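You operate a simulated robot arm through the tools that you are given. There is no shell and no other tool.

You are at the controls of a simulated robot arm. One attempt, no reset.

JOB
Trim the charger to 28 volts by the multimeter.
Fine: dial on V first, red probe in the red jack, black in the black.
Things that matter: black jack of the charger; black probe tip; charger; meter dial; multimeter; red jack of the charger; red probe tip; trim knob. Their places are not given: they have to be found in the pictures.

It is judged by the outcome, as a careful person would: the job done as asked, and still so three seconds after it is handed in. It fails if anything else is knocked over, pushed out of place, dropped, spilled or broken.

ROBOT AND FRAMES
A 7-joint arm with a two-finger parallel gripper, fixed in place. Base frame: the origin is at the foot of the arm, x ahead of it, y to its left, z up; the work surface is at about z = 76. Readings come in cm, rad, newtons and seconds.
With the tool pointing down near the work surface it reaches from about 38 to 90 cm from the base axis. Its first joint turns from -2.007 to 2.007 rad. Payload 3.91 kg.
The TCP is the grasp point between the finger pads, 3 cm short of the fingertips. In the tool frame z runs along the fingers and y along their closing line. The gripper opens to 11 cm. The fingers are 2 cm wide and 1 cm thick; the gripper's body (4.8 by 11.2 cm) begins 5.5 cm behind the TCP.
Orientation is that of the tool frame in the base frame, as a unit quaternion [x, y, z, w]. With the fingers straight down and closing along the base's y, the tool's x points along the base's -x, its y along +y and its z along -z.

CONTROLS
- The arm moves only by the tool send_rows. Its argument "series" is text: rows parted by semicolons, each of 7 numbers parted by spaces: the turn, a rotation vector about the tool's x, y, z in rad, then the shift along the tool's x, y, z in cm, then the finger opening in cm, from 0 to 11. In form: rx ry rz tx ty tz fingers; .... A call has 1 to 20 rows; each row is the pose to reach, as a shift and turn from the pose commanded when the call began, along the tool's axes at that moment. Rows are played at 5 a second. More than 5 cm and 0.15 rad between two rows, or a gripper value outside its range, and nothing of the call is played. Where a pose cannot be reached the arm comes as near as it can. A force on the tool above 40 N (or 10 N above the force at the start of the call, whichever is more), or a blocked arm, ends the call early, and 0.2 s more pass. The fingers move at their own pace (about 15.3 cm/s each) and stop on an object; they squeeze with about 27 N. The grip force told is the motor's: it shows also when the fingers shut on nothing. Time passes only in rows, and 0.2 s behind the last, so rows that repeat a pose let the fingers close. It gives the time, the measured TCP pose, the force on the tool (base axes), the opening and the grip force at its end, in the units of the frame above (readings bear some noise), with the torque about the TCP (base axes, N m) and any sound that the robot's microphone picked up.
- Cameras (640 x 400 px; columns grow to the right, rows downward): "scene" is fixed at [20.72, -49.51, 142.26]; the picture's right is [0.94, -0.35, 0.00], its down [-0.18, -0.47, -0.86] and it looks along [0.30, 0.81, -0.50] (base axes); focal length 365 px, centre (320, 200). "wrist" rides on the gripper at [7.2, 1.7, -10.3] in the tool frame; the picture's right is [-0.23, 0.97, 0.00], its down [-0.76, -0.18, -0.62] and it looks along [-0.61, -0.14, 0.78] (tool axes); focal length 222 px, centre (320, 200).
- grab_frame(camera): a new picture of that camera. No time passes.
- lift_body(by): slides the trunk up (or, below 0, down) by that many cm; the arm rides with it, the base frame stays. It gives what a move gives, with no picture.
- probe_pixels(camera, pixels): for up to 12 pixels [column, row] of the newest picture of that camera ("zoom" is the newest enlarged one), the place [x, y, z] in the base frame of the surface seen there, good to about 0.2 cm, but the place of the scene camera against the robot may be out by one fixed shift of up to 1.8 cm in any direction. No time passes.
- inspect(camera, box): a new picture of the part [left, top, right, bottom] of that camera's present view, enlarged. No time passes.
- job_done(): hands the job in; it is judged then, once.

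Leave the gripper open and the arm clear of the work at the hand-in unless told otherwise.

The tools are called after "Request:" as name(argument=value, ...) on one line, values as JSON. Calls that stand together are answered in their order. send_rows: Moves the arm, as the interface text tells. Its arguments: {"type":"object","properties":{"series":{"type":"string"}},"required":["series"]} The other tools are called the same way: lift_body (by) slides the trunk up or down; grab_frame (camera) takes a picture; probe_pixels (camera, pixels) gives the place of the surface under pixels of a picture; inspect (camera, box) takes an enlarged picture of a part of a camera's view; job_done () hands the job in.

At the start:

```text
time: 0.0
eef_pos: [66.02, 8.72, 112.75]
tool_rot: [-0.001, 1.0, 0.0, 0.0]
ft_force: [0.2, -0.4, 0.5]
moment: [-0.02, -0.04, 0.01]
width: 11.0
gripper_force: 0.0
trunk travel left (down, up): [-80.0, 19.0]
```

scene: 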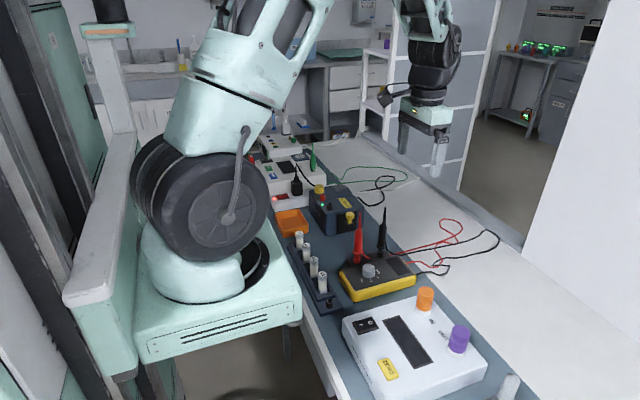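
wrist: 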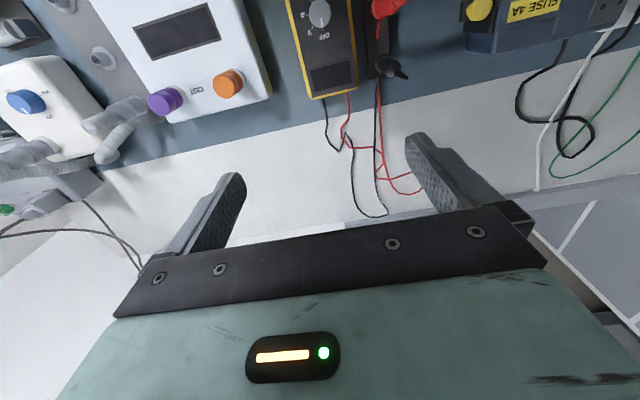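

I see a bench with several devices: a yellow multimeter with red and black probes, a white device with orange and purple knobs, and a dark "FUSE 4A" box. I'll zoom in on both camera views to identify things.

Request:
inspect(camera="scene", box=[320, 190, 520, 400])

Request:
inspect(camera="scene", box=[240, 120, 420, 300])

Request:
inspect(camera="wrist", box=[0, 0, 320, 200])

Request:
inspect(camera="wrist", box=[270, 0, 640, 200])

```text
1.90 times, centred on (420, 295) of scene
```

zoom: 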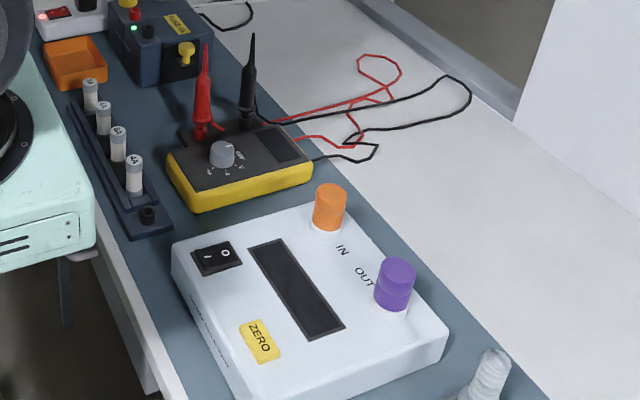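

```text
2.22 times, centred on (330, 210) of scene
```

zoom: 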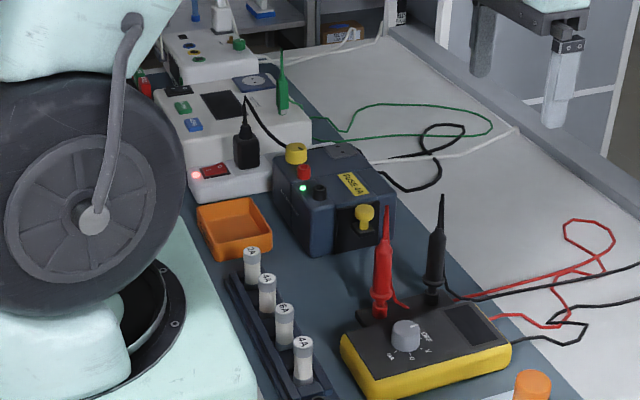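

```text
2.00 times, centred on (160, 100) of wrist
```

zoom: 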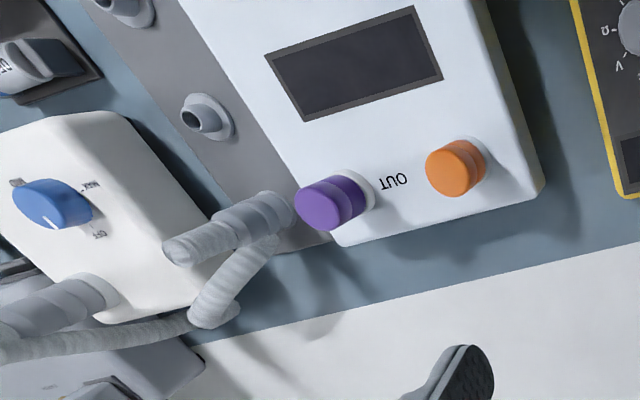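

```text
1.73 times, centred on (455, 100) of wrist
```

zoom: 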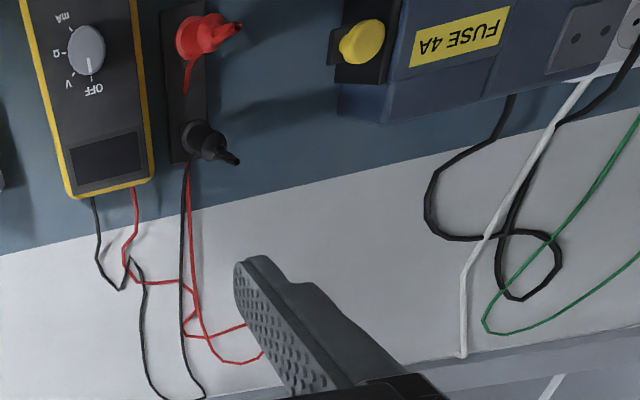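

The charger seems to be the dark blue "FUSE 4A" box. I'll zoom in more tightly on the charger, the meter and its probes.

Request:
inspect(camera="scene", box=[295, 170, 375, 240])

Request:
inspect(camera="scene", box=[330, 200, 430, 305])

Request:
inspect(camera="scene", box=[240, 125, 350, 210])

```text
5.71 times, centred on (335, 205) of scene
```

zoom: 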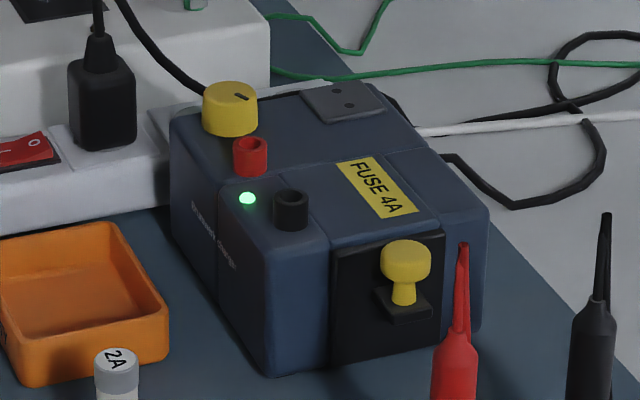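

```text
3.81 times, centred on (380, 252) of scene
```

zoom: 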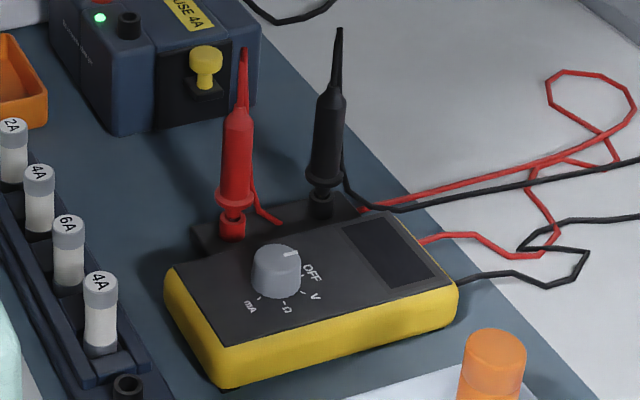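

```text
4.71 times, centred on (295, 168) of scene
```

zoom: 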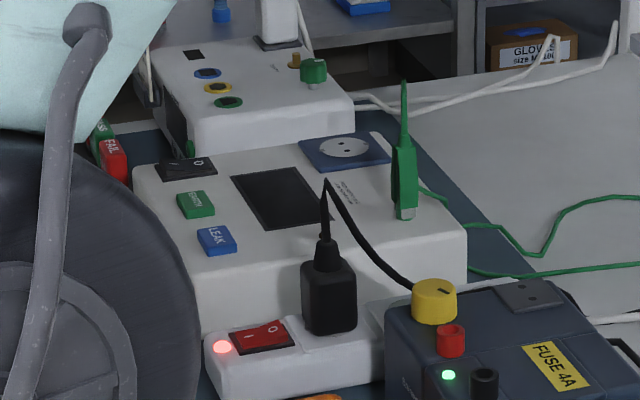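

The charger has a yellow-topped knob, red and black sockets, and a green lamp that is lit. I need to see the probes in more detail to tell the tip end from the cable end, and also the dial.

Request:
inspect(camera="scene", box=[345, 200, 405, 270])

Request:
inspect(camera="wrist", box=[280, 0, 420, 100])

Request:
inspect(camera="scene", box=[340, 250, 420, 305])

```text
5.71 times, centred on (375, 235) of scene
```

zoom: 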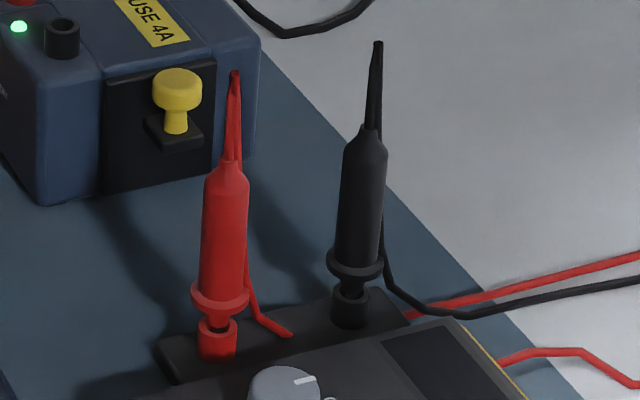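

```text
4.00 times, centred on (350, 50) of wrist
```

zoom: 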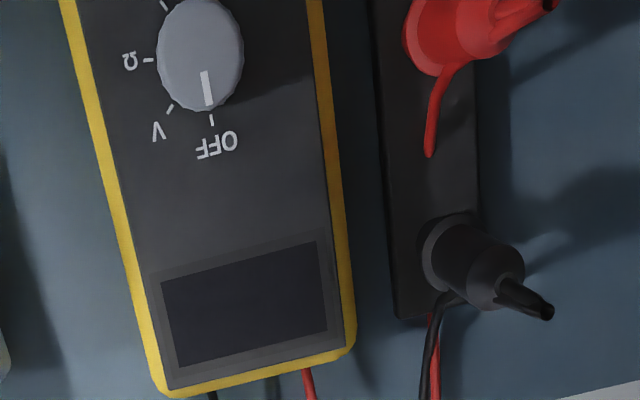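

```text
7.27 times, centred on (380, 278) of scene
```

zoom: 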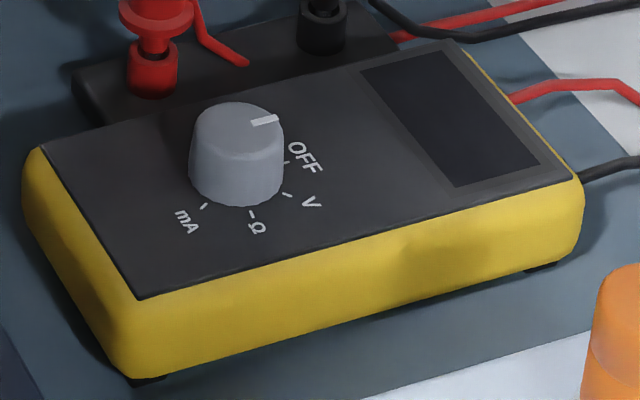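

From this view the cables leave the thin upper ends and hang down, so the tips are at the bottom in the holder. The dial points at OFF with V next to it. Next I'll probe pixels in both cameras to locate parts and work out the scene camera's shift.

Request:
grab_frame(camera="scene")

Request:
grab_frame(camera="wrist")

Request:
probe_pixels(camera="wrist", pixels=[[332, 22], [332, 30], [318, 35], [318, 28], [355, 73], [361, 87], [385, 77], [395, 65], [416, 77], [400, 8], [419, 0], [387, 38]])

Request:
probe_pixels(camera="scene", pixels=[[369, 267], [376, 266], [381, 270], [383, 275], [359, 208], [384, 208], [384, 225], [359, 232], [319, 187], [320, 195], [331, 204], [350, 216]])

```text
taken
```

scene: 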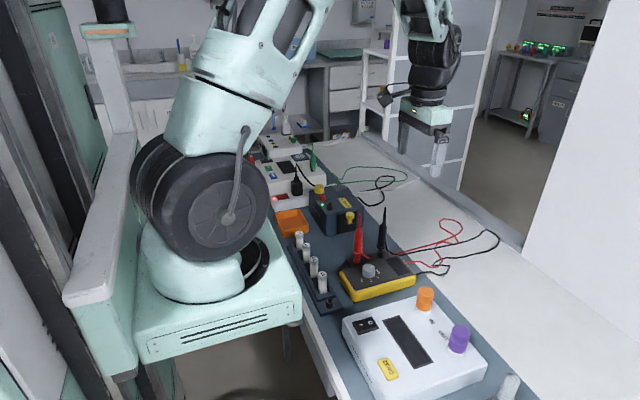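

```text
taken
```

wrist: 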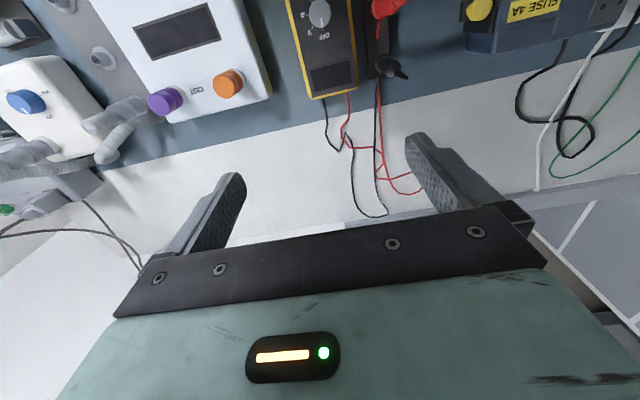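

```text
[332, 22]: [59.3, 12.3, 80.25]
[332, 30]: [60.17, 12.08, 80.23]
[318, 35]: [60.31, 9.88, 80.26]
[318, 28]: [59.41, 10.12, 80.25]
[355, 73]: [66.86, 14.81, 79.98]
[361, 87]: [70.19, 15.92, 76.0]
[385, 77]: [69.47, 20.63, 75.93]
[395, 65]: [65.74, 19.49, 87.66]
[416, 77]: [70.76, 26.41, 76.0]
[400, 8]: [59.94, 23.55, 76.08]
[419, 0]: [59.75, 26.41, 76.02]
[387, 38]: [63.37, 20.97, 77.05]
```

```text
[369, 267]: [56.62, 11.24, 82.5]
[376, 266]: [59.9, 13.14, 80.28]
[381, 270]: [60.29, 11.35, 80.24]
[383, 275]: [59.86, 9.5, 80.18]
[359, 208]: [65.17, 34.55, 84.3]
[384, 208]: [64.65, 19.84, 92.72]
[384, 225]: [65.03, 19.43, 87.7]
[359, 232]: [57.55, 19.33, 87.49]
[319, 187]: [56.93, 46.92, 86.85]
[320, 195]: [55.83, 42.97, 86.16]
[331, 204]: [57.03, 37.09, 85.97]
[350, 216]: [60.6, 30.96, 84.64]
```

The wrist view gives meter locations around (60, 11, 80). The charger is at y of about 30–47, so I'll raise nothing and move the hand over the near side at safe height (TCP roughly x 42, y 30, z 105). From there the wrist camera should see the charger, probes and dial together.

Request:
send_rows(series="0 0 0 3 2.6 0.9 11; 0 0 0 6 5.2 1.8 11; 0 0 0 9 7.9 2.6 11; 0 0 0 12 10.5 3.5 11; 0 0 0 15 13.1 4.4 11; 0 0 0 18 15.8 5.2 11; 0 0 0 21 18.4 6.1 11; 0 0 0 24 21 7 11; 0 0 0 24 21 7 11")

Request:
grab_frame(camera="wrist")

Request:
grab_frame(camera="scene")

```text
time: 2.0
eef_pos: [41.91, 30.12, 105.66]
tool_rot: [0.0, 1.0, 0.001, 0.0]
ft_force: [0.1, 0.6, -0.3]
moment: [0.0, -0.01, -0.02]
width: 10.97
gripper_force: 0.0
trunk travel left (down, up): [-80.0, 19.0]
```

```text
taken
```

wrist: 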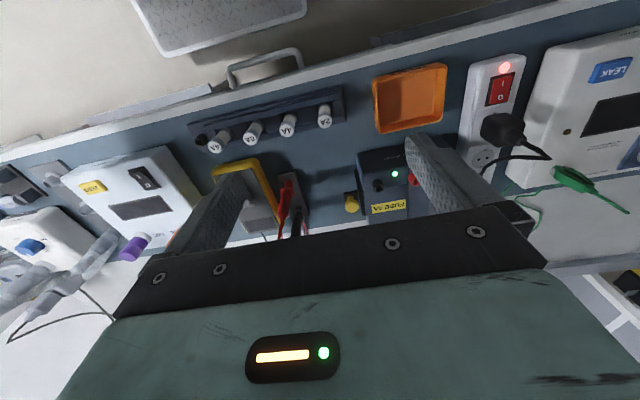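

```text
taken
```

scene: 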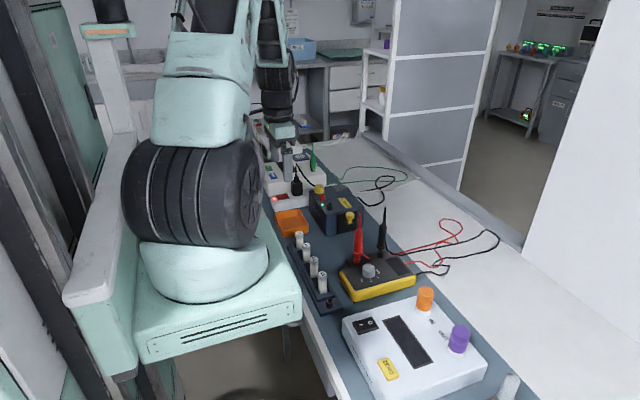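

The gripper hides the lower half of the picture, so targets need to sit nearly under the TCP. I'll move +15 cm in x at about the same height and look again.

Request:
send_rows(series="0 0 0 -4 0 -0.5 11; 0 0 0 -8 0 -1 11; 0 0 0 -12 0 -1.5 11; 0 0 0 -15 0 -2 11; 0 0 0 -15 0 -2 11")

Request:
grab_frame(camera="wrist")

Request:
inspect(camera="wrist", box=[300, 60, 500, 185])

Request:
inspect(camera="wrist", box=[160, 60, 360, 185])

```text
time: 3.2
eef_pos: [57.12, 30.02, 107.71]
tool_rot: [0.0, 1.0, 0.001, 0.0]
ft_force: [-0.6, 0.1, -0.2]
moment: [0.0, 0.0, 0.02]
width: 11.01
gripper_force: 0.1
trunk travel left (down, up): [-80.0, 19.0]
```

```text
taken
```

wrist: 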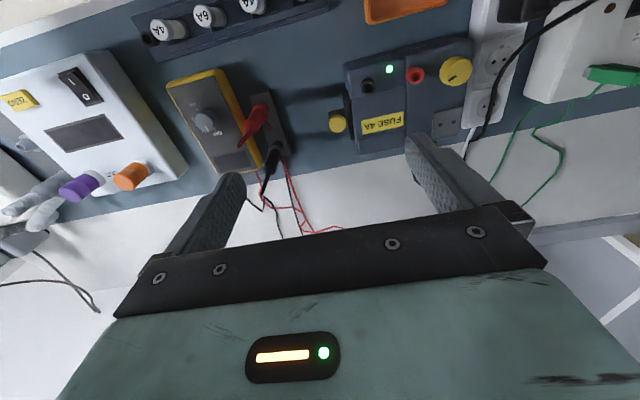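

```text
3.20 times, centred on (400, 122) of wrist
```

zoom: 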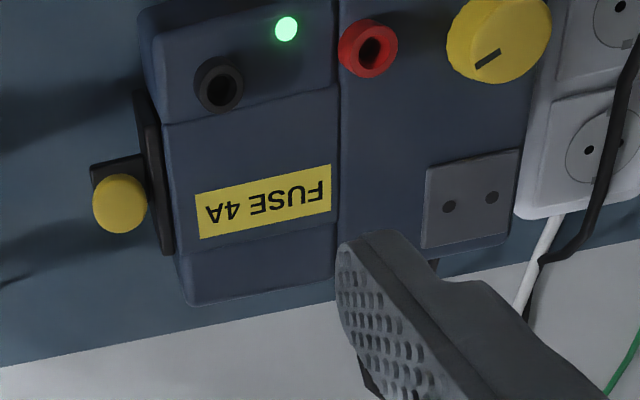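

```text
3.20 times, centred on (260, 122) of wrist
```

zoom: 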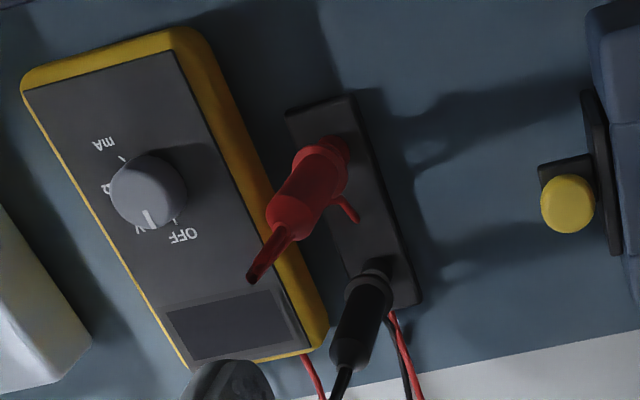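

Excellent view: black jack near (368, 86), red jack near (415, 75), trim knob near (456, 72), dial near (205, 122). I'll zoom in on each and probe for accurate positions.

Request:
inspect(camera="wrist", box=[340, 45, 484, 135])

Request:
probe_pixels(camera="wrist", pixels=[[368, 86], [363, 83], [374, 84], [371, 92], [376, 97], [415, 75], [409, 74], [422, 73], [418, 84], [456, 72], [448, 74], [464, 70]])

```text
4.44 times, centred on (412, 90) of wrist
```

zoom: 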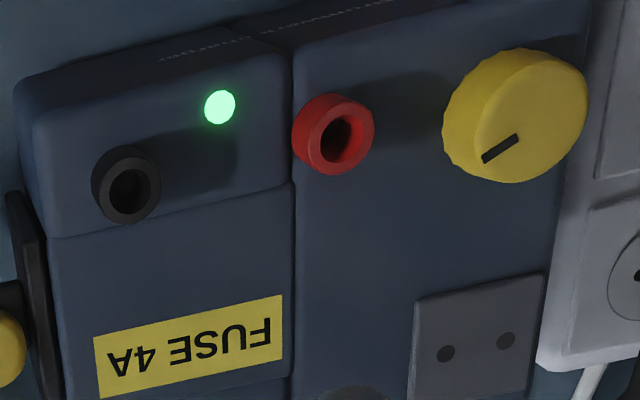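

```text
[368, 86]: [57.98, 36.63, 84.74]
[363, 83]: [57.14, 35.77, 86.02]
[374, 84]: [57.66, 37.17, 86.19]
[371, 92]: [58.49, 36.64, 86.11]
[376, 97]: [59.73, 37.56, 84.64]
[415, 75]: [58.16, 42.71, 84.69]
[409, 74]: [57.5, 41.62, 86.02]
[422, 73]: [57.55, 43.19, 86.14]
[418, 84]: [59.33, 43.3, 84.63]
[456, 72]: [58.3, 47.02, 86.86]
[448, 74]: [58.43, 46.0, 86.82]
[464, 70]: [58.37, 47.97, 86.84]
```

I'll probe rim points around both jack mouths and knob edge in the zoomed picture.

Request:
probe_pixels(camera="zoom", pixels=[[104, 192], [156, 186], [128, 164], [132, 216], [113, 173], [150, 208], [113, 210], [147, 170], [130, 190], [127, 194], [95, 175], [100, 215]])

Request:
probe_pixels(camera="zoom", pixels=[[314, 145], [368, 134], [338, 110], [344, 168], [322, 122], [362, 158], [322, 162], [360, 115], [342, 140], [338, 137], [297, 130], [372, 128]])

Request:
probe_pixels(camera="zoom", pixels=[[477, 130], [584, 95], [520, 64], [535, 172], [490, 165], [575, 140], [500, 85], [570, 68], [530, 118], [487, 157], [514, 138], [450, 110]])

```text
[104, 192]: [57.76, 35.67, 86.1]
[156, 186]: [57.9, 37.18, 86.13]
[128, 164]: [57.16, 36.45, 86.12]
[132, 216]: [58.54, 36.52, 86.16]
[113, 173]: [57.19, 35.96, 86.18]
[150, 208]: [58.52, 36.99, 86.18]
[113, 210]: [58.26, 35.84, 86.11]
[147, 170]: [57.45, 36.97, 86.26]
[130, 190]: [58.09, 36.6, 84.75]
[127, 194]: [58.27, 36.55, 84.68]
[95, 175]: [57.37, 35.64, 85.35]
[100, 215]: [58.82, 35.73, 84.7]
```

```text
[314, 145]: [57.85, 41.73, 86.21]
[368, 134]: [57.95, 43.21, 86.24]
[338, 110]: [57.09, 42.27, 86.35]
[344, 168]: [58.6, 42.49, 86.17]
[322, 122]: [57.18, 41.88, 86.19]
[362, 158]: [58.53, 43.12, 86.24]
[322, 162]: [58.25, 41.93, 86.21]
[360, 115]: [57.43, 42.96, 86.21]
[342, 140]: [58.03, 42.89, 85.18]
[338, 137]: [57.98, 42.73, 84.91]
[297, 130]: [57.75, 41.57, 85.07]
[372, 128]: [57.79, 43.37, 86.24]
```

```text
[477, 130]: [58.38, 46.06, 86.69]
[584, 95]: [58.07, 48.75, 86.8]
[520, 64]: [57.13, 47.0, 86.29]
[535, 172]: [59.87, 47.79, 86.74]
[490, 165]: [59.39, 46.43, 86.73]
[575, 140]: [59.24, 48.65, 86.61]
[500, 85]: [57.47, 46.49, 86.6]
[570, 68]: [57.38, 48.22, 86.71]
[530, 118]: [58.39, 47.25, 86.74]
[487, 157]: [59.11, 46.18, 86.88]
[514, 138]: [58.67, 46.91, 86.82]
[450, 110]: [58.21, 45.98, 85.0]
```

Jack centres come out at about black (57.85, 36.45, 86.1) and red (57.87, 42.42, 86.2), with the trim knob near (58.5, 47.4, 86.8). Now the same for the dial and the probes.

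Request:
inspect(camera="wrist", box=[176, 90, 304, 170])

Request:
probe_pixels(camera="zoom", pixels=[[150, 90], [130, 115], [140, 130], [165, 120], [120, 80], [165, 80], [180, 140], [118, 155], [70, 125], [90, 50], [170, 125], [200, 250]])

```text
5.00 times, centred on (240, 130) of wrist
```

zoom: 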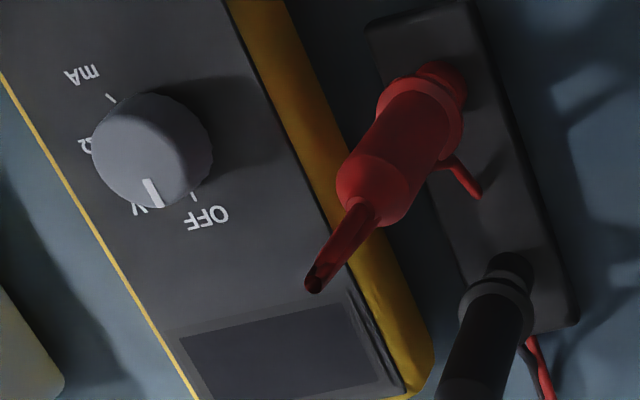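

```text
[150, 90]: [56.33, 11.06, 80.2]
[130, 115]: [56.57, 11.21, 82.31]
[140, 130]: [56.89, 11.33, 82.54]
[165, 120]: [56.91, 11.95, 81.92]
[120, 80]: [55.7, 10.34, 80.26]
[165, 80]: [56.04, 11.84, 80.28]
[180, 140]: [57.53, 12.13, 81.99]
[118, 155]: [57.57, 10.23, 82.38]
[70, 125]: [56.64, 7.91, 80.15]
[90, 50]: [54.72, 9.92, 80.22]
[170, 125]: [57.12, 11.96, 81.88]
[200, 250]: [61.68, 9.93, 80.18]
```

The dial is about at (57.5, 11, 82.5), but from here it's slanted and hides the V tick. I'll move the hand above the meter (TCP about 58, 11, 103), staying well above the probe tops at about 93, to see the tick marks and probes properly.

Request:
send_rows(series="0 0 0 0 -4.5 1 11; 0 0 0 0 -9 2 11; 0 0 0 -0.5 -13.5 3 11; 0 0 0 -1 -17 4 11; 0 0 0 -1 -19 4.7 11; 0 0 0 -1 -19 4.7 11")

Request:
grab_frame(camera="wrist")

Request:
inspect(camera="wrist", box=[250, 30, 410, 130])

```text
time: 4.6
eef_pos: [58.16, 10.8, 103.18]
tool_rot: [-0.001, 1.0, 0.0, 0.0]
ft_force: [-0.2, -0.3, 0.0]
moment: [0.01, 0.01, 0.03]
width: 10.99
gripper_force: 0.0
trunk travel left (down, up): [-80.0, 19.0]
```

```text
taken
```

wrist: 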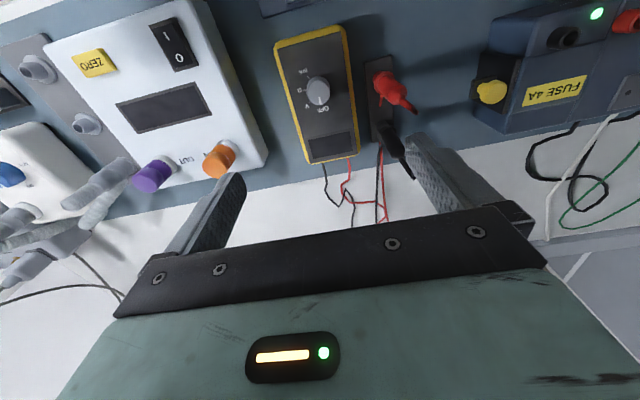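

```text
4.00 times, centred on (330, 80) of wrist
```

zoom: 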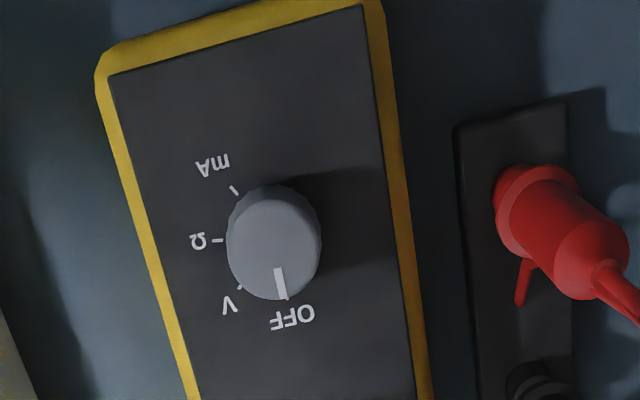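

Now the dial ticks are visible in the zoomed view: OFF near (286, 297), V (239, 287), Ω (218, 240), mA (234, 190). I'll probe ticks, dial rim, pointer and meter body edges.

Request:
probe_pixels(camera="zoom", pixels=[[234, 190], [218, 240], [239, 287], [286, 301], [278, 270], [281, 296], [270, 190], [232, 245], [316, 240], [262, 292], [272, 240], [300, 285]])

Request:
probe_pixels(camera="zoom", pixels=[[110, 77], [364, 8], [190, 395], [415, 395], [292, 318], [228, 305], [198, 240], [213, 165], [250, 200], [300, 205], [240, 280], [460, 130]])

Request:
inspect(camera="wrist", box=[345, 50, 441, 110])

```text
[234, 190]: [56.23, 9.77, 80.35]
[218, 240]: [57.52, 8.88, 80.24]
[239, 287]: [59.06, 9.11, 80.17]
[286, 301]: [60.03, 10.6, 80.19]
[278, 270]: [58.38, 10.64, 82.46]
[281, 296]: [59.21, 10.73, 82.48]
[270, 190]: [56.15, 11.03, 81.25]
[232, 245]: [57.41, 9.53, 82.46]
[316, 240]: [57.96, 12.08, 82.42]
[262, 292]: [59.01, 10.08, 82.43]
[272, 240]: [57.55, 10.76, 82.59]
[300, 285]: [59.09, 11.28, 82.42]
```

```text
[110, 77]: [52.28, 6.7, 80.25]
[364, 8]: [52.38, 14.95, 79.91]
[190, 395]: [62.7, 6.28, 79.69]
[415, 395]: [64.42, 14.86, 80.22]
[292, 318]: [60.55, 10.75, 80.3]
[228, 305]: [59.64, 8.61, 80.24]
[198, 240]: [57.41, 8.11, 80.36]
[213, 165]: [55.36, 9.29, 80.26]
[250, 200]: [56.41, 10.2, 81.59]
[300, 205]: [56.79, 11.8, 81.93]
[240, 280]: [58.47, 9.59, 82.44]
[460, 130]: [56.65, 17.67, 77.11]
```

```text
6.67 times, centred on (393, 80) of wrist
```

zoom: 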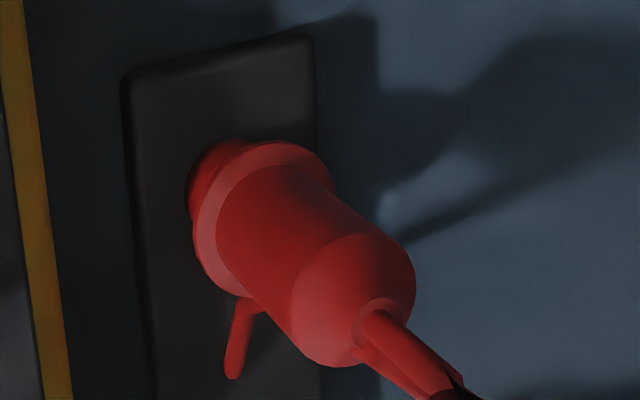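

Dial centre is about (58.0, 10.8), with ticks at OFF ≈ −5°, V ≈ −57°, Ω ≈ −104°, mA ≈ −150°, so V is about −50° away (clockwise from above). Now I'll measure the red probe in this zoom.

Request:
probe_pixels(camera="zoom", pixels=[[195, 190], [225, 160], [205, 235], [300, 160], [250, 200], [300, 240], [340, 290], [385, 260], [330, 345], [380, 320], [425, 355], [240, 330]])

Request:
probe_pixels(camera="zoom", pixels=[[130, 85], [305, 45], [230, 375], [445, 385], [275, 150], [240, 165], [205, 215], [215, 270], [350, 210], [410, 290], [320, 180], [400, 345]])

Request:
inspect(camera="wrist", box=[350, 90, 446, 150])

```text
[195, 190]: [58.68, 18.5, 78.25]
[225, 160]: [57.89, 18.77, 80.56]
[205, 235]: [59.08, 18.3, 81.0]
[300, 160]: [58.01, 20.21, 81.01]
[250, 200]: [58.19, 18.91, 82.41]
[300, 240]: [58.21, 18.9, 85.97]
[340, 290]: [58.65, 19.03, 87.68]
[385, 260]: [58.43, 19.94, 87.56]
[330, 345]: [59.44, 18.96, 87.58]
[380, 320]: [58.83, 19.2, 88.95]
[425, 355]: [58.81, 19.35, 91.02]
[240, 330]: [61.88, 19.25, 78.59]
```

```text
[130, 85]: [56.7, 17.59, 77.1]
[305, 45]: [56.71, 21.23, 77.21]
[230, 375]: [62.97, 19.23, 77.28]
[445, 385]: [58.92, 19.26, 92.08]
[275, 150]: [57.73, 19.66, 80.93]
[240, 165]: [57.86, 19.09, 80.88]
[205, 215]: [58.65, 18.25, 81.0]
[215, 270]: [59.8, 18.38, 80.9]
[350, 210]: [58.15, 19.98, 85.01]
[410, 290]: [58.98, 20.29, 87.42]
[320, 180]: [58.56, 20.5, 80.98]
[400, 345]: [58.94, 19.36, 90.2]
```

```text
6.67 times, centred on (398, 120) of wrist
```

zoom: 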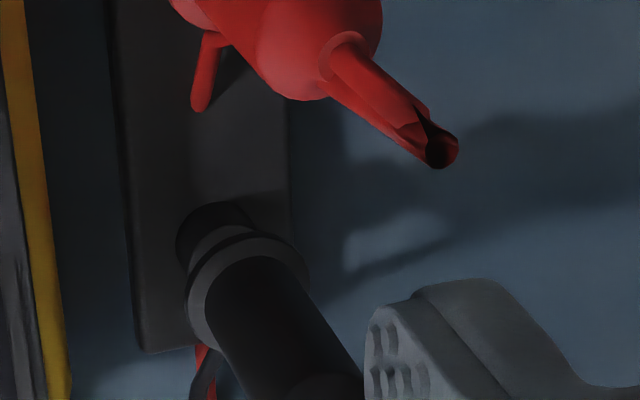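

The red probe stands vertically at about (58.9, 19.35), with its flange top at 81, body up to about 87.5, and strain relief up to about 92.7. I'll move the hand to around (65, 18, 107) to see the black probe and both tops and cables better.

Request:
send_rows(series="0 0 0 -2.5 2.5 -2 11; 0 0 0 -5 5 -3 11; 0 0 0 -7 7.5 -4 11; 0 0 0 -7 7.5 -4 11")

Request:
grab_frame(camera="wrist")

Request:
inspect(camera="wrist", box=[280, 20, 424, 110])

Request:
inspect(camera="scene", box=[340, 195, 420, 265])

```text
time: 5.6
eef_pos: [65.07, 18.21, 107.01]
tool_rot: [0.0, 1.0, 0.001, 0.0]
ft_force: [-0.1, 0.1, 0.5]
moment: [0.0, 0.02, 0.01]
width: 10.97
gripper_force: 0.1
trunk travel left (down, up): [-80.0, 19.0]
```

```text
taken
```

wrist: 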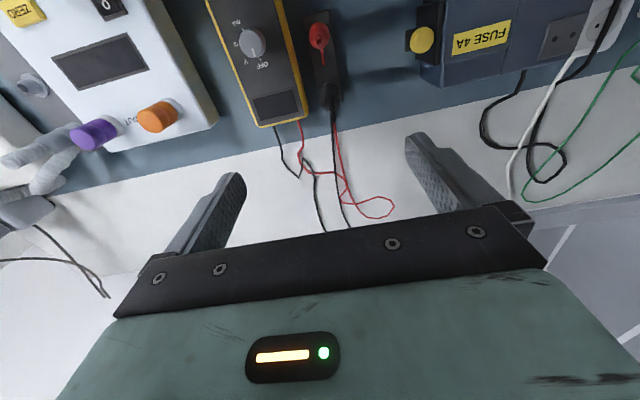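

```text
4.44 times, centred on (352, 65) of wrist
```

zoom: 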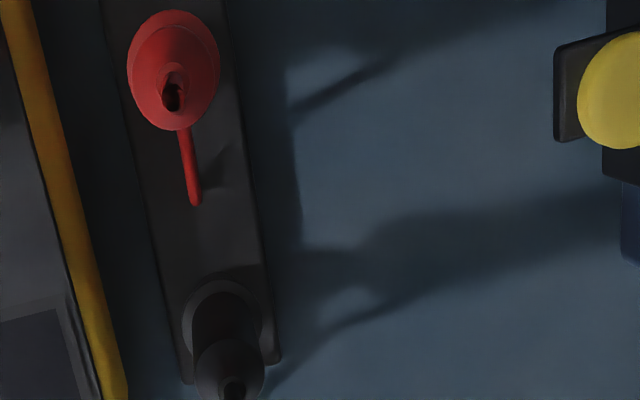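

```text
5.71 times, centred on (380, 230) of scene
```

zoom: 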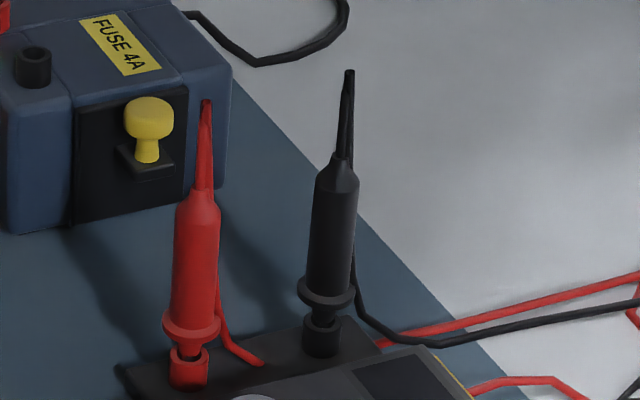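

Both probes are visible in the wrist view: red seen nearly end-on at (319, 36), black at (330, 97). I'll probe wrist pixels for the black one's axis and the tops.

Request:
inspect(camera="wrist", box=[296, 70, 376, 120])

Request:
probe_pixels(camera="wrist", pixels=[[319, 40], [319, 37], [309, 36], [329, 35], [318, 46], [318, 24], [323, 60], [322, 55], [324, 65], [319, 42]])

```text
8.00 times, centred on (336, 95) of wrist
```

zoom: 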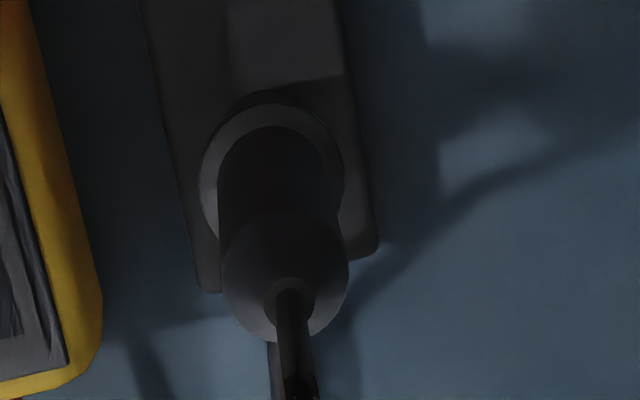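

```text
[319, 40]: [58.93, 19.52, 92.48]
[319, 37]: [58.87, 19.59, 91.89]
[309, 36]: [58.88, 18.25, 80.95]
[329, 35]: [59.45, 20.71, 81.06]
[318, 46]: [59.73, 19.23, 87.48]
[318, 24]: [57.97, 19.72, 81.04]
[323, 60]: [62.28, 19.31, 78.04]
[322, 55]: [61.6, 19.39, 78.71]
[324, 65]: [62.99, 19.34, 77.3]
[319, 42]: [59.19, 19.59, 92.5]
```

Request:
probe_pixels(camera="zoom", pixels=[[208, 170], [340, 170], [275, 108], [275, 160], [230, 260], [345, 260], [285, 320], [290, 300], [300, 380], [285, 370], [305, 350], [275, 355]])

Request:
inspect(camera="wrist", box=[290, 10, 354, 50])

Request:
probe_pixels(camera="zoom", pixels=[[200, 200], [375, 200], [280, 140], [290, 360], [270, 260], [330, 260], [300, 230], [300, 320], [225, 270], [360, 270], [300, 290], [285, 300]])

```text
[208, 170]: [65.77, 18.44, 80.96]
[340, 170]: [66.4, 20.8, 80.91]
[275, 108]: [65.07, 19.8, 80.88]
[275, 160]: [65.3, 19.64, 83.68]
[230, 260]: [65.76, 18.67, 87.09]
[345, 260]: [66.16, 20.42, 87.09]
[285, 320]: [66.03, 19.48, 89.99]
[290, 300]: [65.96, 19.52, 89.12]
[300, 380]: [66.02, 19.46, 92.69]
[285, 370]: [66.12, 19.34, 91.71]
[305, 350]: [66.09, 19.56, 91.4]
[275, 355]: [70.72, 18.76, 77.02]
```

```text
10.00 times, centred on (322, 30) of wrist
```

zoom: 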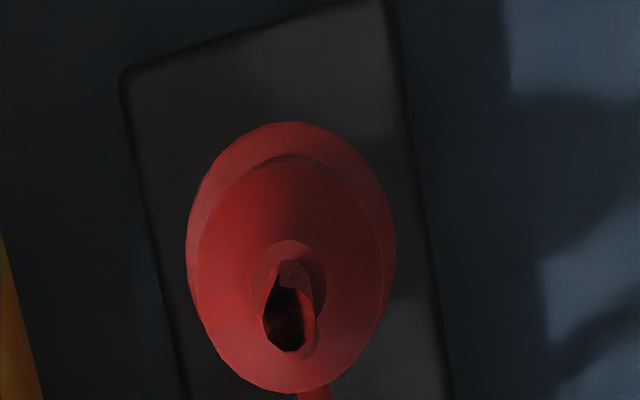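

```text
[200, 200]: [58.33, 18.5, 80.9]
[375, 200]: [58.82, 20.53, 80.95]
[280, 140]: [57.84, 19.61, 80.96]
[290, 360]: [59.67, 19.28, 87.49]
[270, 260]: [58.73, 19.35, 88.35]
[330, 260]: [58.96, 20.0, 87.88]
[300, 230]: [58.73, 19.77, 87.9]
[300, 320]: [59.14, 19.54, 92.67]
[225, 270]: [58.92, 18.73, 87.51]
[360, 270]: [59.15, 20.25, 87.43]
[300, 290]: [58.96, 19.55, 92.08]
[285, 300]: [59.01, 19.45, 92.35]
```

The red probe axis is about (59.0, 19.5) and the black about (66.05, 19.55), tops at about 92.7, with cables hanging on the +x side. 

First the dial. I'll go above it at (57.9, 10.8) with the tool pre-turned +50° (away from the probes), so that turning back −50° moves the pointer from OFF to V. This call stops at z = 95.

Request:
send_rows(series="0 0 -0.14 1.8 -2.5 0 6; 0 0 -0.28 3.6 -5 0 6; 0 0 -0.42 5.4 -7.4 2 6; 0 0 -0.56 7.15 -7.4 5 6; 0 0 -0.70 7.15 -7.4 9 6; 0 0 -0.82 7.15 -7.4 12 6; 0 0 -0.873 7.15 -7.4 12 6; 0 0 -0.873 7.15 -7.4 12 6")

Request:
grab_frame(camera="wrist")

Request:
grab_frame(camera="scene")

```text
time: 7.4
eef_pos: [57.86, 10.66, 95.1]
tool_rot: [-0.423, 0.906, 0.001, -0.001]
ft_force: [0.6, 0.1, -0.1]
moment: [-0.01, -0.03, 0.01]
width: 6.0
gripper_force: 0.1
trunk travel left (down, up): [-80.0, 19.0]
```

```text
taken
```

wrist: 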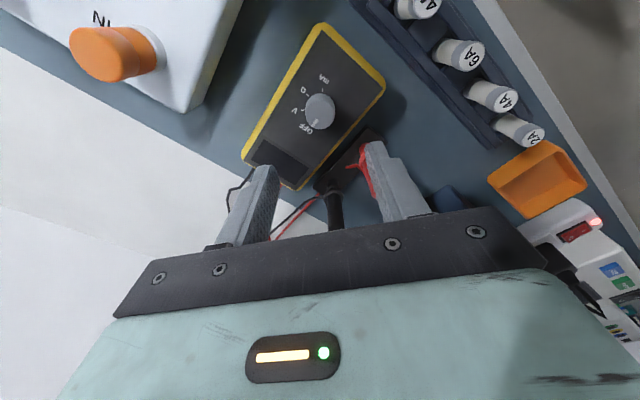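

```text
taken
```

scene: 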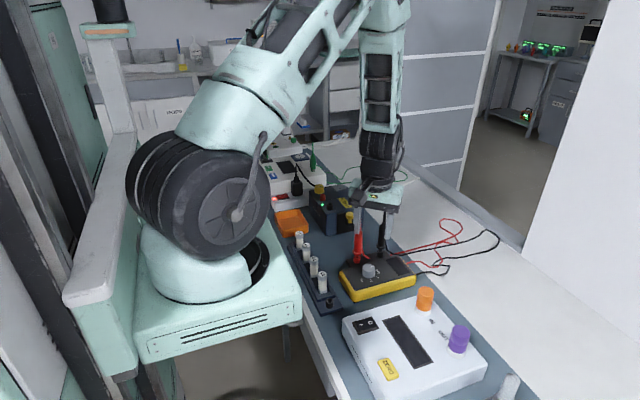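

The tool is turned +50° above the dial. The dial is visible at (319, 110); I'll zoom and refine its centre before descending.

Request:
inspect(camera="wrist", box=[272, 70, 368, 130])

Request:
probe_pixels(camera="zoom", pixels=[[224, 260], [408, 250], [310, 170], [320, 375], [250, 190], [390, 190], [240, 340], [385, 340], [295, 315], [285, 362], [205, 290], [345, 120]])

```text
6.67 times, centred on (320, 100) of wrist
```

zoom: 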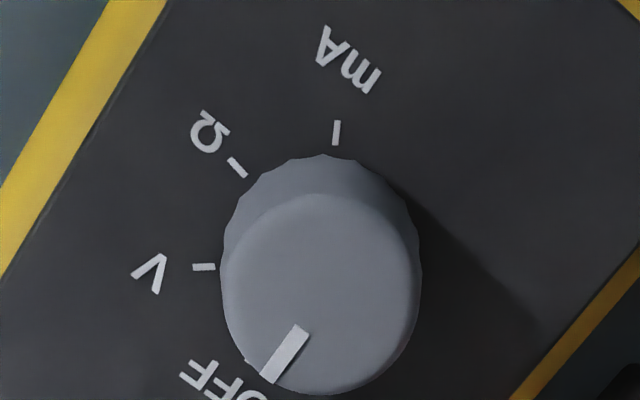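

```text
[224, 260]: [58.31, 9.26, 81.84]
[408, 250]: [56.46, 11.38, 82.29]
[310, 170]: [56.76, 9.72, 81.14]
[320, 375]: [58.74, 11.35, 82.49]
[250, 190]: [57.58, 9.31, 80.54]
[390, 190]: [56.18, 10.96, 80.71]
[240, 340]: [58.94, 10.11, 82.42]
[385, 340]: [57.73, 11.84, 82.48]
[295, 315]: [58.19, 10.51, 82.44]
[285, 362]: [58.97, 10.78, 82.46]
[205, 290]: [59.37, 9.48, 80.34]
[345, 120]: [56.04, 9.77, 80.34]
```

I'll probe the three visible ticks and the pointer ends once more to fix the angle to turn.

Request:
probe_pixels(camera="zoom", pixels=[[204, 267], [214, 267], [194, 267], [238, 167], [231, 160], [245, 175], [336, 132], [335, 143], [337, 122], [299, 329], [270, 379], [284, 354]])

Request:
probe_pixels(camera="zoom", pixels=[[223, 275], [417, 275], [321, 195], [321, 390], [252, 220], [252, 345], [390, 220], [390, 345], [320, 280], [147, 271], [208, 130], [348, 60]])

```text
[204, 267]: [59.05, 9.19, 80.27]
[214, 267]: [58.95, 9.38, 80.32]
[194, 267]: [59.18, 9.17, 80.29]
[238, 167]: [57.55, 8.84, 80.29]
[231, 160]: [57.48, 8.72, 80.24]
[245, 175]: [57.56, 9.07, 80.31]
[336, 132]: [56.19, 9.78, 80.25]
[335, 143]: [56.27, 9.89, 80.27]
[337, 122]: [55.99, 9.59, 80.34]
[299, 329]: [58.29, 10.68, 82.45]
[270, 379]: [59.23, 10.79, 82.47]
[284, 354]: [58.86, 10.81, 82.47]
```

```text
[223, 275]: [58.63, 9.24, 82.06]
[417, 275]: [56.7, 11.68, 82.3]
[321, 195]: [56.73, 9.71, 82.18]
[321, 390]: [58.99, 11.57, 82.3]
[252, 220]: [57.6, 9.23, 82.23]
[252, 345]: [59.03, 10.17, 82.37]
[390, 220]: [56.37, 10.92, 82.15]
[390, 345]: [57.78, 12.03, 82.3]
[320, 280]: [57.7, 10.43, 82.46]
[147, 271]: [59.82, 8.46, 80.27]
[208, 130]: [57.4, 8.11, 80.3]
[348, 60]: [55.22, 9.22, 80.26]
```

The centre fits at about (57.8, 10.68), matching the TCP, and the tick spacing is 50° (V at about −49°, OFF/pointer at about +1°). I'll descend to TCP z = 83.6, which puts the fingertips just above the meter face, with the fingers open 6 cm.

Request:
send_rows(series="0 0 0 0 0 3 5.5; 0 0 0 0 0 6 5.5; 0 0 0 0 0 9 5.5; 0 0 0 0 0 10.8 5.5; 0 0 0 0 0 11.5 5.5; 0 0 0 0 0 11.5 5.5")

Request:
grab_frame(camera="wrist")

Request:
inspect(camera="scene", box=[330, 200, 430, 305])

```text
time: 8.8
eef_pos: [57.87, 10.9, 83.44]
tool_rot: [-0.423, 0.906, 0.001, -0.001]
ft_force: [0.0, -0.9, 0.2]
moment: [0.02, 0.01, 0.0]
width: 5.46
gripper_force: 0.1
trunk travel left (down, up): [-80.0, 19.0]
```

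```text
taken
```

wrist: 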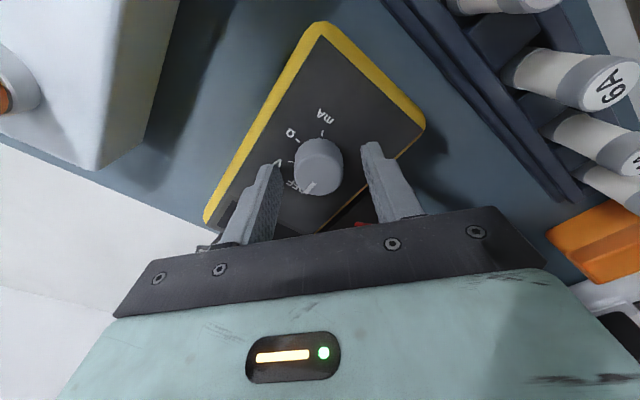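

```text
3.81 times, centred on (380, 252) of scene
```

zoom: 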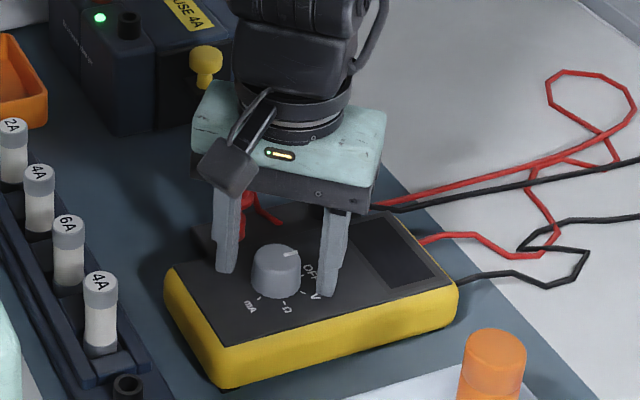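

The dial sits between the fingers. Now I'll close onto it and hold.

Request:
send_rows(series="0 0 0 0 0 0 3.2; 0 0 0 0 0 0 2.0; 0 0 0 0 0 0 2.0; 0 0 0 0 0 0 2.0")

Request:
inspect(camera="scene", box=[330, 200, 430, 305])

```text
time: 9.8
eef_pos: [57.98, 10.96, 83.42]
tool_rot: [-0.422, 0.907, 0.001, 0.0]
ft_force: [3.6, -2.0, -2.7]
moment: [0.01, -0.14, 0.01]
width: 3.13
gripper_force: 45.1
trunk travel left (down, up): [-80.0, 19.0]
```

```text
3.81 times, centred on (380, 252) of scene
```

zoom: 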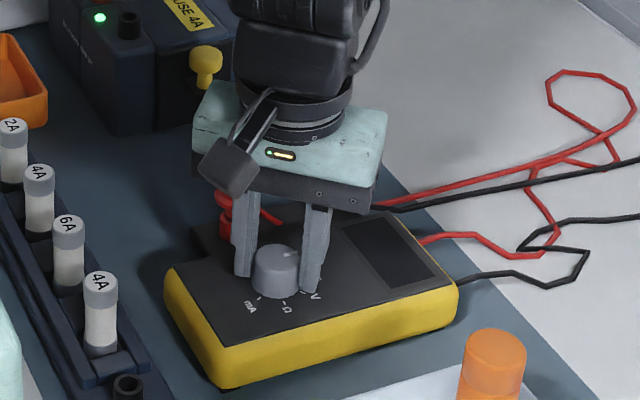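

Gripped at 3.13 cm with low side force. Now I'll turn −50° (about tool z +0.873 rad) slowly toward V.

Request:
send_rows(series="0 0 0.1 0 0 0 2.0; 0 0 0.2 0 0 0 2.0; 0 0 0.3 0 0 0 2.0; 0 0 0.4 0 0 0 2.0; 0 0 0.5 0 0 0 2.0; 0 0 0.6 0 0 0 2.0; 0 0 0.7 0 0 0 2.0; 0 0 0.8 0 0 0 2.0; 0 0 0.873 0 0 0 2.0; 0 0 0.873 0 0 0 2.0")

Request:
inspect(camera="scene", box=[330, 200, 430, 305])

Request:
grab_frame(camera="wrist")

```text
time: 12.0
eef_pos: [57.91, 10.76, 83.49]
tool_rot: [0.001, 1.0, -0.001, 0.0]
ft_force: [8.8, -12.7, -21.1]
moment: [-0.42, -0.18, -0.01]
width: 3.13
gripper_force: 45.4
trunk travel left (down, up): [-80.0, 19.0]
```

```text
3.81 times, centred on (380, 252) of scene
```

zoom: 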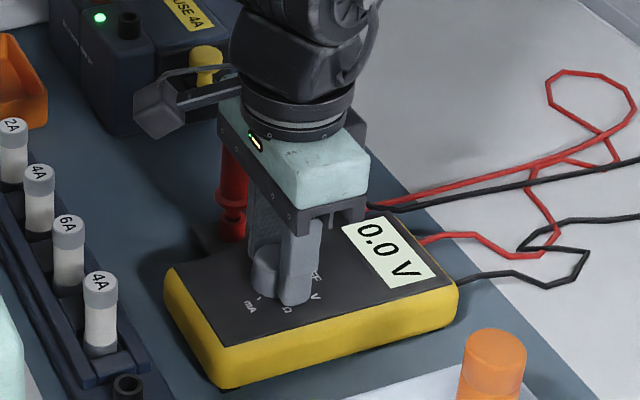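

```text
taken
```

wrist: 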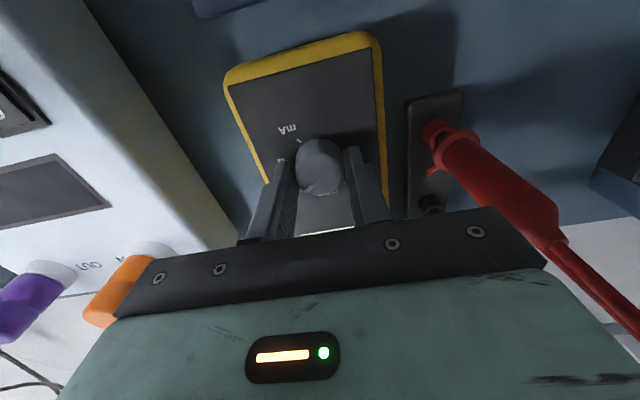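

The meter now shows "0.0 V", so the dial is on V. I'll open the fingers gently, wait, and lift straight up.

Request:
send_rows(series="0 0 0 0 0 0 5; 0 0 0 0 0 0 5; 0 0 0 0 0 -2 5; 0 0 0 0 0 -5 5; 0 0 0 0 0 -9 5; 0 0 0 0 0 -13 5; 0 0 0 0 0 -17 5; 0 0 0 0 0 -17 5")

Request:
grab_frame(camera="wrist")

Request:
inspect(camera="scene", box=[330, 200, 430, 305])

Request:
inspect(camera="wrist", box=[250, 30, 410, 130])

```text
time: 13.8
eef_pos: [57.92, 10.69, 100.84]
tool_rot: [0.001, 1.0, 0.001, 0.0]
ft_force: [0.8, -0.7, 0.0]
moment: [-0.04, -0.03, 0.03]
width: 5.03
gripper_force: 0.0
trunk travel left (down, up): [-80.0, 19.0]
```

```text
taken
```

wrist: 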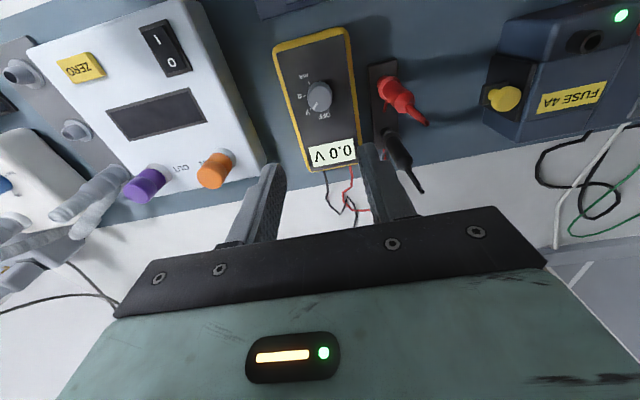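

```text
3.81 times, centred on (380, 252) of scene
```

zoom: 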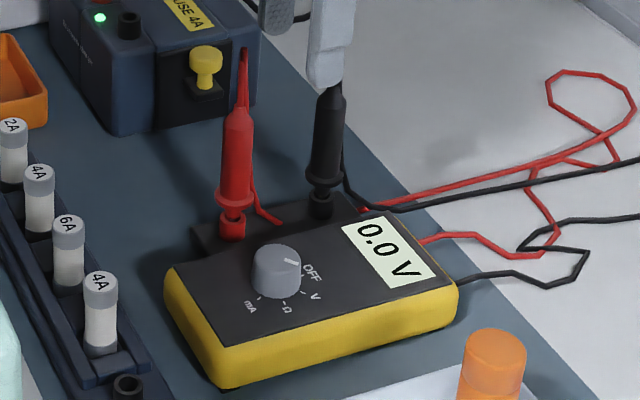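

```text
4.00 times, centred on (330, 80) of wrist
```

zoom: 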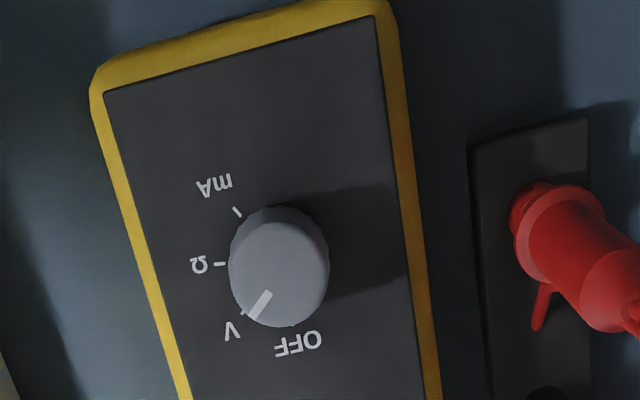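

The meter reads 0.0 V and the pointer looks close to V, perhaps slightly short. I'll probe the pointer and the tick to check the angle.

Request:
probe_pixels(camera="zoom", pixels=[[268, 294], [253, 317], [260, 306], [241, 313], [218, 264], [237, 212], [229, 265], [329, 262], [280, 208], [280, 326], [278, 268], [300, 344]])

Request:
inspect(camera="wrist", box=[300, 75, 348, 115])

```text
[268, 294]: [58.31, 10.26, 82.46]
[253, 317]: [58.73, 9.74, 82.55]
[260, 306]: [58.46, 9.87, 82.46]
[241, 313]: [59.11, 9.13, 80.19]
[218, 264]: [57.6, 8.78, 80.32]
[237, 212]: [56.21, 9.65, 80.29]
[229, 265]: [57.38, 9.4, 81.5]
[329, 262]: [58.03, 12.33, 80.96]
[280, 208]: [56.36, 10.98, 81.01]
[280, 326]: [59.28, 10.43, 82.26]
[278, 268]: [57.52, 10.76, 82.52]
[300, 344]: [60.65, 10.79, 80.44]
```

```text
10.00 times, centred on (324, 95) of wrist
```

zoom: 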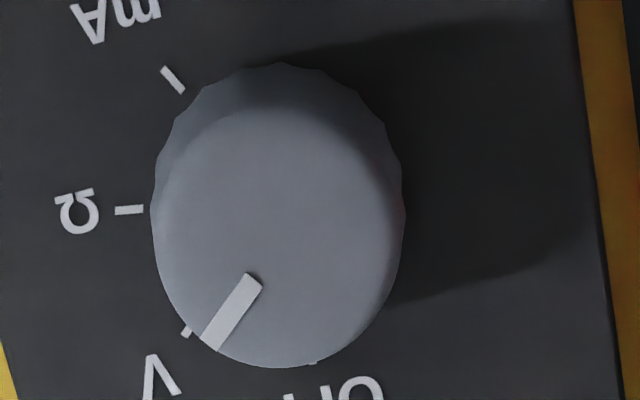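

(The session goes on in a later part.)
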